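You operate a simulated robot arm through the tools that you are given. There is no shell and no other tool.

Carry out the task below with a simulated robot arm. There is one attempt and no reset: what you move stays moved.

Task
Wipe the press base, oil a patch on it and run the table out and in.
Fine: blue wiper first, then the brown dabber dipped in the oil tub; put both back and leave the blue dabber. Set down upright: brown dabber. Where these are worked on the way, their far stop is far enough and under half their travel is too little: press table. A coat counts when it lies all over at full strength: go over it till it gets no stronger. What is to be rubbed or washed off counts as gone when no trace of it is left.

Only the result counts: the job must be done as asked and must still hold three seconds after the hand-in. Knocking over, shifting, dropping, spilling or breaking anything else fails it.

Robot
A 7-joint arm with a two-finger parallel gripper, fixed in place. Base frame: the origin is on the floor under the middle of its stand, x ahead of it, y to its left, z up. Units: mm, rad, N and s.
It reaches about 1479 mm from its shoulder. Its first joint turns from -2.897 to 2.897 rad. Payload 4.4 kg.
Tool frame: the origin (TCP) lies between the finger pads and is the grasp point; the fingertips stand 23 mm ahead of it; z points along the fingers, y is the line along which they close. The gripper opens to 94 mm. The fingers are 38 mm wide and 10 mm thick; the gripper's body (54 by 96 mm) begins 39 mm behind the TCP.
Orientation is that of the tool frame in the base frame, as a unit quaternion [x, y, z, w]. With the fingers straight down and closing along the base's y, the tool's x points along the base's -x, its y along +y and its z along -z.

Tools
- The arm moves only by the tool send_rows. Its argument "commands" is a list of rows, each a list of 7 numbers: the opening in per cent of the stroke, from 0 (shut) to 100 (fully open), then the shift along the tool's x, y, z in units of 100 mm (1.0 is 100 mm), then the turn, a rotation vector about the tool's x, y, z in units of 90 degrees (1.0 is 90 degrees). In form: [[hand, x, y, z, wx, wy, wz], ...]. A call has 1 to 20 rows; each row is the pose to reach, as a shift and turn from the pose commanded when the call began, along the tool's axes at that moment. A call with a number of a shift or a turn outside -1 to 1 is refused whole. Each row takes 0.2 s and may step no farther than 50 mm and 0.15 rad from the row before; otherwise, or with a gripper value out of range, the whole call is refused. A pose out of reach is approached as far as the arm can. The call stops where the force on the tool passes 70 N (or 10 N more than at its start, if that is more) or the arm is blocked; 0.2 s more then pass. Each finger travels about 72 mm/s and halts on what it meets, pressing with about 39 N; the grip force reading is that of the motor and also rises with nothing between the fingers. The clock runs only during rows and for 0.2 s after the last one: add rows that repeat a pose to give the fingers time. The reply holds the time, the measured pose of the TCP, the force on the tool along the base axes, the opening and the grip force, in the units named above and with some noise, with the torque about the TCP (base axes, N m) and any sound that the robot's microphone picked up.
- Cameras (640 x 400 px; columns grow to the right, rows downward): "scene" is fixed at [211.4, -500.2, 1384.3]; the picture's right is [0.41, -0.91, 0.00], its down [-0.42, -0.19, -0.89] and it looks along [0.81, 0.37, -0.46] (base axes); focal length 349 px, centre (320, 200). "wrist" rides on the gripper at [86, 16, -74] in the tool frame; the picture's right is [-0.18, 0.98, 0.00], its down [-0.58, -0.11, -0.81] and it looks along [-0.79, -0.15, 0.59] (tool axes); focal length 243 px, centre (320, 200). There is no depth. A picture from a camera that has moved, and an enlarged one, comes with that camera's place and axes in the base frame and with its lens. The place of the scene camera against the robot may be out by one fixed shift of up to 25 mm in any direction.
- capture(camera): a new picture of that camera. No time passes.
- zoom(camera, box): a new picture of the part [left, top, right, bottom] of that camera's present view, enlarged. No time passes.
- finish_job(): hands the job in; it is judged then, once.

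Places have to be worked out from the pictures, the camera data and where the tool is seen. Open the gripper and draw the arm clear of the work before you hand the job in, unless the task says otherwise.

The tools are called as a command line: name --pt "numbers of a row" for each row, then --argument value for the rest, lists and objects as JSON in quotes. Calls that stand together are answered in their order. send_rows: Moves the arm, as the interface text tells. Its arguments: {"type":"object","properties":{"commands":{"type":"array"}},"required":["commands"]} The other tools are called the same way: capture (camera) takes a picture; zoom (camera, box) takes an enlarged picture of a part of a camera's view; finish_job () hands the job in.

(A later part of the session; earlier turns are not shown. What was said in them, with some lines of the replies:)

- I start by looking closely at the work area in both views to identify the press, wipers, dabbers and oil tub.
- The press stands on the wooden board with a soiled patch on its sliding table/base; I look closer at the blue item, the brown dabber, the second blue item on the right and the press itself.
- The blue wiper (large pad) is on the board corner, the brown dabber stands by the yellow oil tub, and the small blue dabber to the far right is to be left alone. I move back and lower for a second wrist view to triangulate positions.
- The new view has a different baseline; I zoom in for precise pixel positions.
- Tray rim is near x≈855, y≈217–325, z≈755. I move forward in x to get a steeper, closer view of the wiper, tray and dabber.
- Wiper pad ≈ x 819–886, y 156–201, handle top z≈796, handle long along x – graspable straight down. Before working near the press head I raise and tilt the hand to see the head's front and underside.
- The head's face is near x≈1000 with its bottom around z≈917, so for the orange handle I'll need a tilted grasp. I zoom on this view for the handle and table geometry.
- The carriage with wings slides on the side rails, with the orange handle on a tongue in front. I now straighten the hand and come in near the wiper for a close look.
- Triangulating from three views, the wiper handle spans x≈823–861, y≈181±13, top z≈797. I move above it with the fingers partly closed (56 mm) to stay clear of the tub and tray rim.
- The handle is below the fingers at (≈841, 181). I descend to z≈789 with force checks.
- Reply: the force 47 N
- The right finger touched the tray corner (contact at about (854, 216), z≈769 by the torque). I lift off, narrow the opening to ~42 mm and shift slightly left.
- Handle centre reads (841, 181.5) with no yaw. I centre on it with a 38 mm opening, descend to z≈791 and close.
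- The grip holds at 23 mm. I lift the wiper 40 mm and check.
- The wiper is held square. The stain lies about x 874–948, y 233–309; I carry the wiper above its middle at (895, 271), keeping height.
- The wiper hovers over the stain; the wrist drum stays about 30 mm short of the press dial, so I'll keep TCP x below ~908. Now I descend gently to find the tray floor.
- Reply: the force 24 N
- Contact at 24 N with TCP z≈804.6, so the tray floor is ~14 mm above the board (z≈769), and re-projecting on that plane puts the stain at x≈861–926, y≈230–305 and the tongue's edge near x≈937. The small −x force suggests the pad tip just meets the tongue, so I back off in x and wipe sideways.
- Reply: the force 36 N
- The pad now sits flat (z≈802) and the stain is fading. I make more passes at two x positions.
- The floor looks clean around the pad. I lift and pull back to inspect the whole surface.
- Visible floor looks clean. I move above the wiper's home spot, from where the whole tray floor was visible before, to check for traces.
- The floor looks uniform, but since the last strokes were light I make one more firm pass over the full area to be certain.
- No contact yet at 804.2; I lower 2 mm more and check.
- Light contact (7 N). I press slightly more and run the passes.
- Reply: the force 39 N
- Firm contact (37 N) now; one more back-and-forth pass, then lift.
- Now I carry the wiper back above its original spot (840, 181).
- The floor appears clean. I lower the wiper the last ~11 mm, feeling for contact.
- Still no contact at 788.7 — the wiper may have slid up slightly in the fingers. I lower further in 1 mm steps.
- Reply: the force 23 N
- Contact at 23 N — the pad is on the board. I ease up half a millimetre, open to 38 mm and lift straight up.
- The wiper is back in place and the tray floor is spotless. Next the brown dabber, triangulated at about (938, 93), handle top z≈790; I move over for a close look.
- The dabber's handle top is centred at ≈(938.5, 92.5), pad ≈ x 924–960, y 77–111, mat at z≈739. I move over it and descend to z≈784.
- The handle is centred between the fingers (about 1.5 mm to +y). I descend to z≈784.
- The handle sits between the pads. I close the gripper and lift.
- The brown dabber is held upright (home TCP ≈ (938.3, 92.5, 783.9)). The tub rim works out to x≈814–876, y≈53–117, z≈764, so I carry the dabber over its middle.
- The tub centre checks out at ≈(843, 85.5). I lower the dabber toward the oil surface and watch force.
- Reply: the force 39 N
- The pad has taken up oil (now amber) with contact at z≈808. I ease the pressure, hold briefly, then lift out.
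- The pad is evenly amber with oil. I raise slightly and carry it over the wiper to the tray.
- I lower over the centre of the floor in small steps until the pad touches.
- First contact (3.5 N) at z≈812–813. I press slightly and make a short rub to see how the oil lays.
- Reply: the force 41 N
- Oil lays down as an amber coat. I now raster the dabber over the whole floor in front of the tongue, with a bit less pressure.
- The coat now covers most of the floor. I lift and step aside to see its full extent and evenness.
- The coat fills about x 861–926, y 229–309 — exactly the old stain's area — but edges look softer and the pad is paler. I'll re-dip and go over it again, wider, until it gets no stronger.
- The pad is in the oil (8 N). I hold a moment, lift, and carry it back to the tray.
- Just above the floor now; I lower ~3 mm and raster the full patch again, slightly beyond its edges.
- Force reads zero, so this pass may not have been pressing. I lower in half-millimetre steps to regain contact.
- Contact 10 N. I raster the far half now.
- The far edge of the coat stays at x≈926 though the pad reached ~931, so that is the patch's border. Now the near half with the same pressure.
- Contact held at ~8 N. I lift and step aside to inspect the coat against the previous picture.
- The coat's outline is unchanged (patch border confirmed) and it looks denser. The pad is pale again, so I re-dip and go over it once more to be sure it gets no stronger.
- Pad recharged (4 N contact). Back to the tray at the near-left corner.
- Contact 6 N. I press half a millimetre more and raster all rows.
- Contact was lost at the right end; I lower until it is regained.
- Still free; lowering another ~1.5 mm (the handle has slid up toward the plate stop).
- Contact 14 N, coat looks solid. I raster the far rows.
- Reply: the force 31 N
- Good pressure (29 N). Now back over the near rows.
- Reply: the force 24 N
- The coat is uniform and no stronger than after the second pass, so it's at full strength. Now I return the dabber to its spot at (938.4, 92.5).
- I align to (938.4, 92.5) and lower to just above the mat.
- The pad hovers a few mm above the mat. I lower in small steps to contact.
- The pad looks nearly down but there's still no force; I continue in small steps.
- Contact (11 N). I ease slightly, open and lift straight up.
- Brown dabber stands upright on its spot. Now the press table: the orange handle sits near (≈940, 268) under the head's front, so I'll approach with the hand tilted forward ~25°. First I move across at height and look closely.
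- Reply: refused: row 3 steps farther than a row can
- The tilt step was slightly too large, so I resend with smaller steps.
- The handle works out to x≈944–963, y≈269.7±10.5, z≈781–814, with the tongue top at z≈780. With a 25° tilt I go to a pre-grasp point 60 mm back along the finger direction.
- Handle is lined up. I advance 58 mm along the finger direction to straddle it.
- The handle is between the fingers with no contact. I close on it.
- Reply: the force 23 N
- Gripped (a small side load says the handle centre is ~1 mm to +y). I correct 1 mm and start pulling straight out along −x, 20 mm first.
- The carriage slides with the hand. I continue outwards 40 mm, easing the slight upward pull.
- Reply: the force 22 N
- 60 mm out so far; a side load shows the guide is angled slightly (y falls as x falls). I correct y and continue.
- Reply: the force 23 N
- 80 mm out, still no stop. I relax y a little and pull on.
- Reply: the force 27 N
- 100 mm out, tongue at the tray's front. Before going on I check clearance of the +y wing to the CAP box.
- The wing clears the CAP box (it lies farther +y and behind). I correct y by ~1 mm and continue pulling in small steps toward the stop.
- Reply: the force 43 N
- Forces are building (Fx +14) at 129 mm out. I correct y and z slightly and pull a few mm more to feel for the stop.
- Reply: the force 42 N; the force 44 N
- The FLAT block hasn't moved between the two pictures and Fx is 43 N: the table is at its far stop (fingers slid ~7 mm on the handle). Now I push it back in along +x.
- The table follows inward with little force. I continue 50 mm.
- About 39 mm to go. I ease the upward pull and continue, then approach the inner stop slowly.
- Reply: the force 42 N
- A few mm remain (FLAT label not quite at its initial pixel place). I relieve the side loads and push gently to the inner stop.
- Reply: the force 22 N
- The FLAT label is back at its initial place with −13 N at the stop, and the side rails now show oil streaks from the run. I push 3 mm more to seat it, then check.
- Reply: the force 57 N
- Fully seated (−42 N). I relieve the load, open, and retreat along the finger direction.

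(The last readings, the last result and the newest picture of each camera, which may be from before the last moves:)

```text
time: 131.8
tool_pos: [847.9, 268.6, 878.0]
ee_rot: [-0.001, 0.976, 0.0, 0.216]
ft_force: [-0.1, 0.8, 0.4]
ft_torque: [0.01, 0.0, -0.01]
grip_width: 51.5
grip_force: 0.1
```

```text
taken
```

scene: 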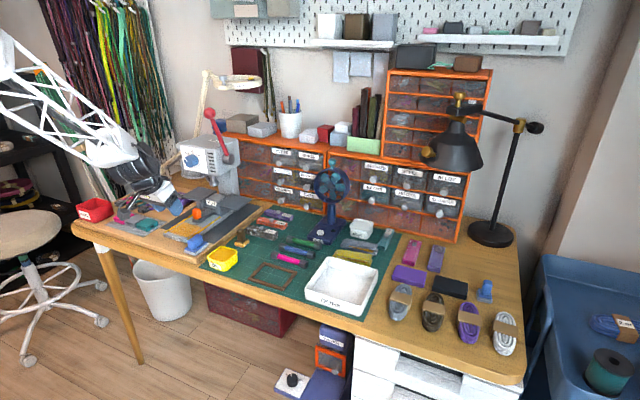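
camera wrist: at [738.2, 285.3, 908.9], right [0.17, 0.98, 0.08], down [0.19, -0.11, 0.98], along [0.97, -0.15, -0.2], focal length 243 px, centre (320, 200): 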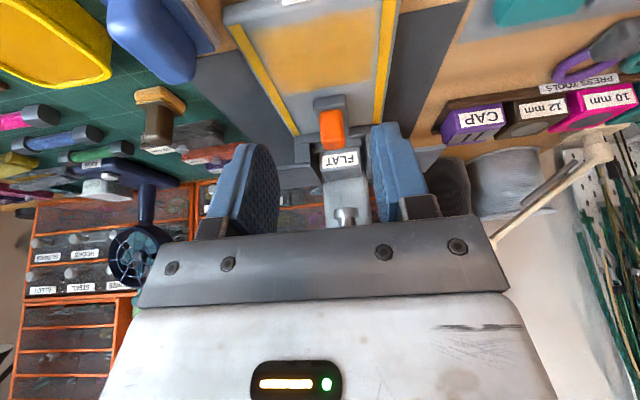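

The table is in, the rails are oiled and the tools stand in place. I straighten the hand and draw back clear, then inspect the coat and tools once more.

send_rows --pt "55 0.15 0 -0.25 0 0.07 0" --pt "55 0.3 0 -0.5 0 0.14 0" --pt "55 0.45 0 -0.75 0 0.21 0" --pt "55 0.6 0 -0.9 0 0.278 0" --pt "55 0.65 0 -0.97 0 0.278 0" --pt "55 0.65 0 -0.97 0 0.278 0"

capture --camera "wrist"

zoom --camera "wrist" --box '[280, 110, 420, 220]'

zoom --camera "scene" --box '[140, 170, 280, 270]'

```text
time: 133.2
tool_pos: [747.7, 268.8, 938.6]
ee_rot: [0.0, 1.0, 0.0, 0.0]
ft_force: [-0.3, 1.1, 0.9]
ft_torque: [0.0, 0.02, 0.02]
grip_width: 51.5
grip_force: 0.0
```

```text
taken
camera wrist: at [661.8, 285.1, 1012.4], right [0.18, 0.98, 0.0], down [0.58, -0.11, 0.81], along [0.79, -0.15, -0.59], focal length 243 px, centre (320, 200)
```

wrist: 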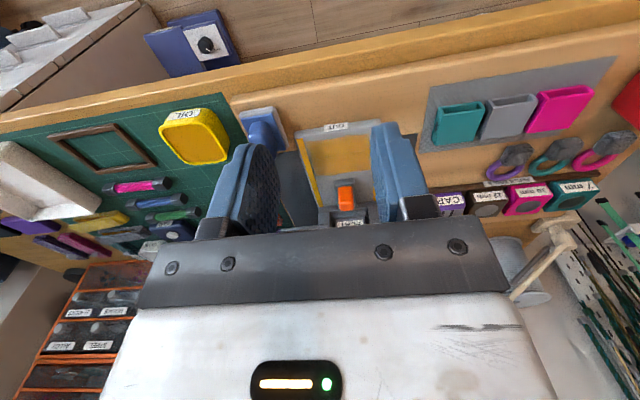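

```text
3.64 times, centred on (350, 165) of wrist
camera zoom: at [661.8, 285.1, 1012.4], right [0.18, 0.98, 0.0], down [0.58, -0.11, 0.81], along [0.79, -0.15, -0.59], focal length 882 px, centre (211, 327)
```

zoom: 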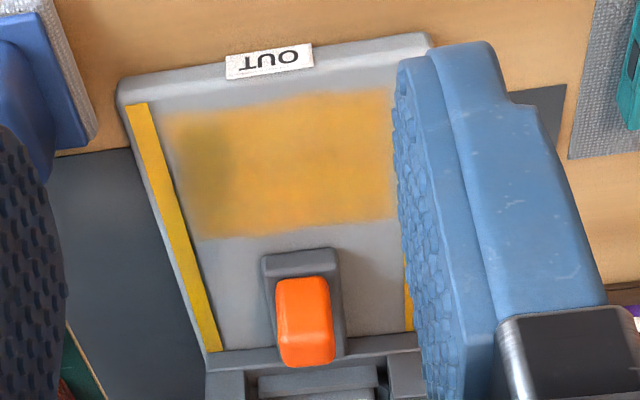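

```text
4.00 times, centred on (210, 220) of scene
camera zoom: at [211.4, -500.2, 1384.3], right [0.41, -0.91, 0.0], down [-0.42, -0.19, -0.89], along [0.81, 0.37, -0.46], focal length 1394 px, centre (760, 120)
```

zoom: 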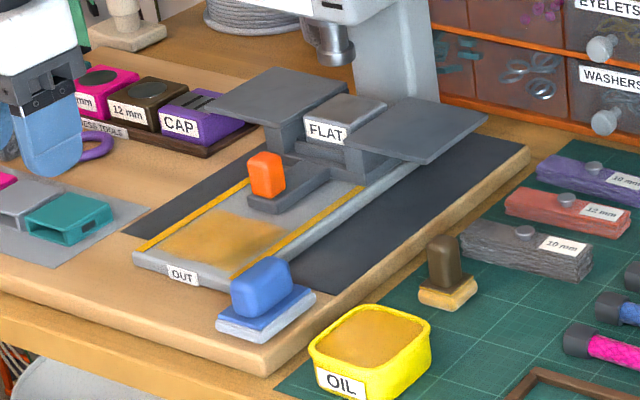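

There's a darker area at the left of the coat that may be the hand's shadow; I draw the arm farther away and look again.

send_rows --pt "55 0.2 -0.3 -0.2 0 0 0" --pt "55 0.4 -0.6 -0.4 0 0 0" --pt "55 0.6 -0.8 -0.6 0 0 0" --pt "55 0.6 -0.8 -0.6 0 0 0"

zoom --camera "wrist" --box '[300, 110, 440, 220]'

zoom --camera "scene" --box '[155, 190, 235, 245]'

capture --camera "wrist"

```text
time: 134.2
tool_pos: [687.3, 190.5, 997.1]
ee_rot: [-0.001, 1.0, 0.0, 0.001]
ft_force: [0.7, -0.4, 0.4]
ft_torque: [-0.02, -0.01, -0.02]
grip_width: 51.6
grip_force: 0.1
```

```text
3.64 times, centred on (370, 165) of wrist
camera zoom: at [602.5, 206.3, 1072.4], right [0.18, 0.98, 0.0], down [0.58, -0.11, 0.81], along [0.79, -0.15, -0.59], focal length 882 px, centre (138, 327)
```

zoom: 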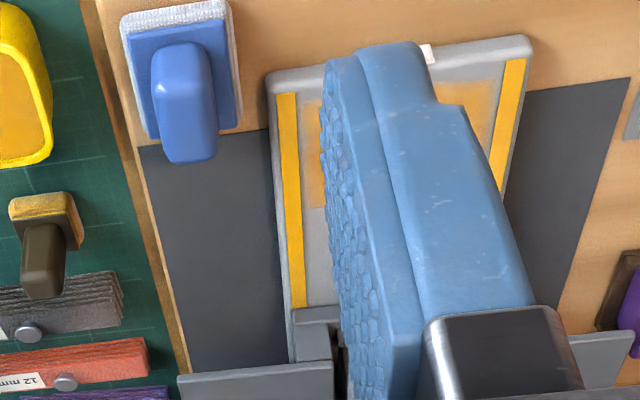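

```text
7.27 times, centred on (195, 218) of scene
camera zoom: at [211.4, -500.2, 1384.3], right [0.41, -0.91, 0.0], down [-0.42, -0.19, -0.89], along [0.81, 0.37, -0.46], focal length 2535 px, centre (1229, 73)
```

zoom: 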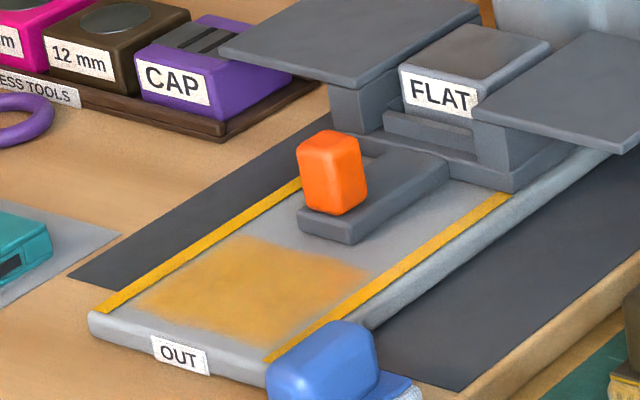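

```text
taken
camera wrist: at [602.5, 206.3, 1072.4], right [0.18, 0.98, 0.0], down [0.58, -0.11, 0.81], along [0.79, -0.15, -0.59], focal length 243 px, centre (320, 200)
```

wrist: 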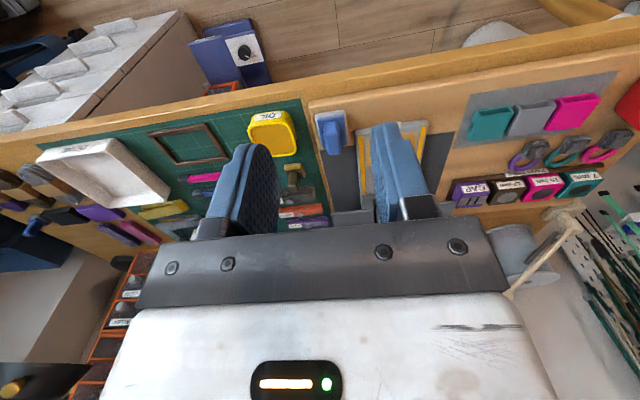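

From the scene view the coat is uniform now — the dark spot was a shadow. I take one closer look with the wrist camera from the side, fingers shut to reduce occlusion.

send_rows --pt "30 -0.3 -0.05 0.3 0 0 0" --pt "10 -0.6 -0.1 0.6 0 0 0" --pt "10 -0.9 -0.1 0.9 0 0 0" --pt "10 -0.95 -0.1 0.95 0 0 0" --pt "10 -0.95 -0.1 0.95 0 0 0"

zoom --camera "wrist" --box '[340, 80, 500, 220]'

capture --camera "wrist"

```text
time: 135.4
tool_pos: [782.2, 180.7, 901.7]
ee_rot: [0.0, 1.0, 0.001, 0.001]
ft_force: [-0.5, 0.2, -0.3]
ft_torque: [-0.01, 0.01, 0.03]
grip_width: 9.4
grip_force: 0.0
```

```text
2.86 times, centred on (420, 150) of wrist
camera zoom: at [697.0, 196.2, 975.6], right [0.18, 0.98, 0.0], down [0.58, -0.11, 0.81], along [0.79, -0.15, -0.59], focal length 693 px, centre (34, 343)
```

zoom: 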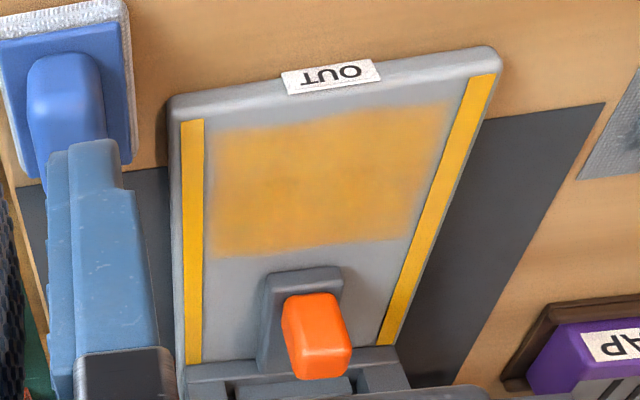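

```text
taken
camera wrist: at [697.0, 196.2, 975.6], right [0.18, 0.98, 0.0], down [0.58, -0.11, 0.81], along [0.79, -0.15, -0.59], focal length 243 px, centre (320, 200)
```

wrist: 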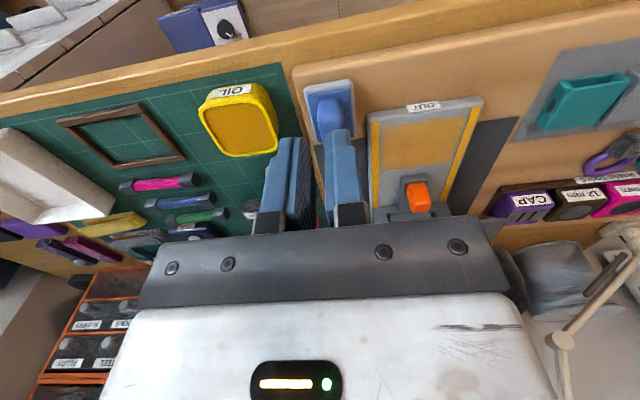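

The coat is even across the patch, rails oiled, table in, wiper and dabber in place. I draw the arm back clear with the gripper open.

send_rows --pt "30 0.3 0.1 -0.4 0 0 0" --pt "60 0.7 0.3 -0.8 0 0 0" --pt "100 1.0 0.5 -1.0 0 0 0" --pt "100 1.0 0.5 -1.0 0 0 0" --pt "100 1.0 0.5 -1.0 0 0 0"

capture --camera "scene"

zoom --camera "scene" --box '[120, 130, 290, 280]'

```text
refused: row 1 steps farther than a row can; nothing moved
```

```text
taken
```

scene: 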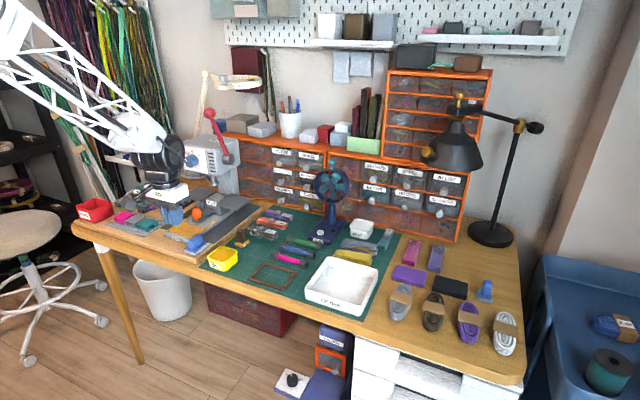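

```text
2.67 times, centred on (205, 205) of scene
camera zoom: at [211.4, -500.2, 1384.3], right [0.41, -0.91, 0.0], down [-0.42, -0.19, -0.89], along [0.81, 0.37, -0.46], focal length 930 px, centre (627, 187)
```

zoom: 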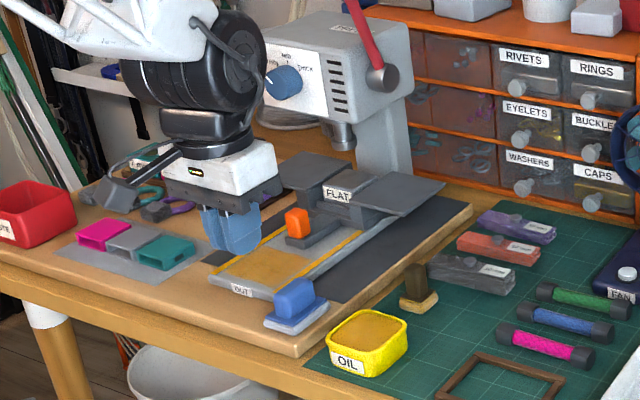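

The first step was marginally too long, so I resend the retreat with smaller steps.

send_rows --pt "30 0.2 0.1 -0.3 0 0 0" --pt "50 0.4 0.2 -0.6 0 0 0" --pt "70 0.7 0.3 -0.8 0 0 0" --pt "90 0.95 0.45 -1.0 0 0 0" --pt "100 1.0 0.5 -1.0 0 0 0" --pt "100 1.0 0.5 -1.0 0 0 0"

zoom --camera "scene" --box '[120, 130, 290, 280]'

zoom --camera "wrist" --box '[240, 90, 460, 230]'

```text
time: 136.8
tool_pos: [682.3, 228.7, 1002.4]
ee_rot: [0.001, 1.0, 0.0, 0.0]
ft_force: [0.7, -0.4, -0.2]
ft_torque: [-0.01, 0.01, -0.03]
grip_width: 93.9
grip_force: 0.1
```

```text
2.67 times, centred on (205, 205) of scene
camera zoom: at [211.4, -500.2, 1384.3], right [0.41, -0.91, 0.0], down [-0.42, -0.19, -0.89], along [0.81, 0.37, -0.46], focal length 930 px, centre (627, 187)
```

zoom: 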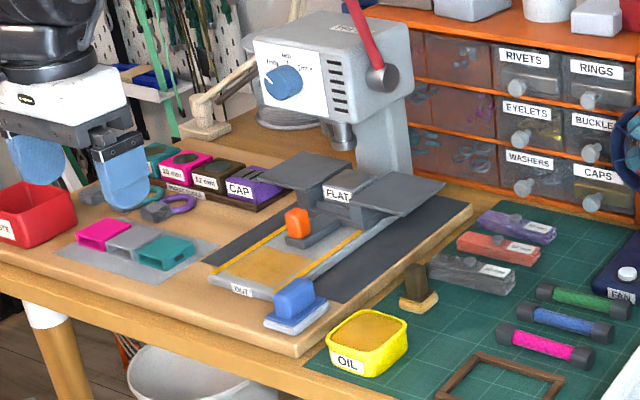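

```text
2.86 times, centred on (350, 160) of wrist
camera zoom: at [596.6, 244.9, 1077.0], right [0.18, 0.98, 0.0], down [0.58, -0.11, 0.81], along [0.79, -0.15, -0.59], focal length 693 px, centre (234, 314)
```

zoom: 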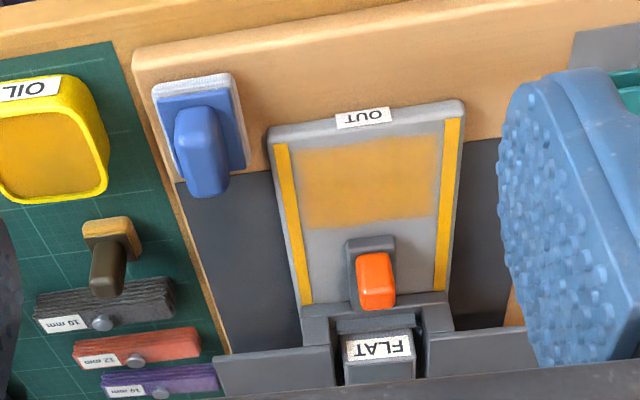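

Everything checks out: the base is wiped, the patch has an even full coat, and the table has been out to its stop and is fully back in. The blue wiper and the upright brown dabber are at their places, the blue dabber is untouched, and the arm is clear with the gripper open. I hand the job in.

finish_job

```text
The job is handed in.
```

I've handed the job in. In the last pictures everything looked as you asked:

- **Wiping:** I rubbed the stain off the press base with the blue wiper. No trace showed afterwards, and the wiper is back on its spot on the board.
- **Oiling:** I dipped the brown dabber in the oil tub three times and went over the whole patch each time. The third round made the coat no stronger. The dabber stands upright where it was, within about a millimetre.
- **Table:** I pulled it out by the orange handle to its far stop (about 128 mm) and pushed it fully back in. The two side rails turned yellow during the run, which I took to be oil.

I left the blue dabber untouched. The arm is drawn back clear with the gripper open.

While I was reaching for the wiper, one finger pressed on the tray corner with about 40–50 N. I backed off straight away, and nothing looked shifted in the later pictures.
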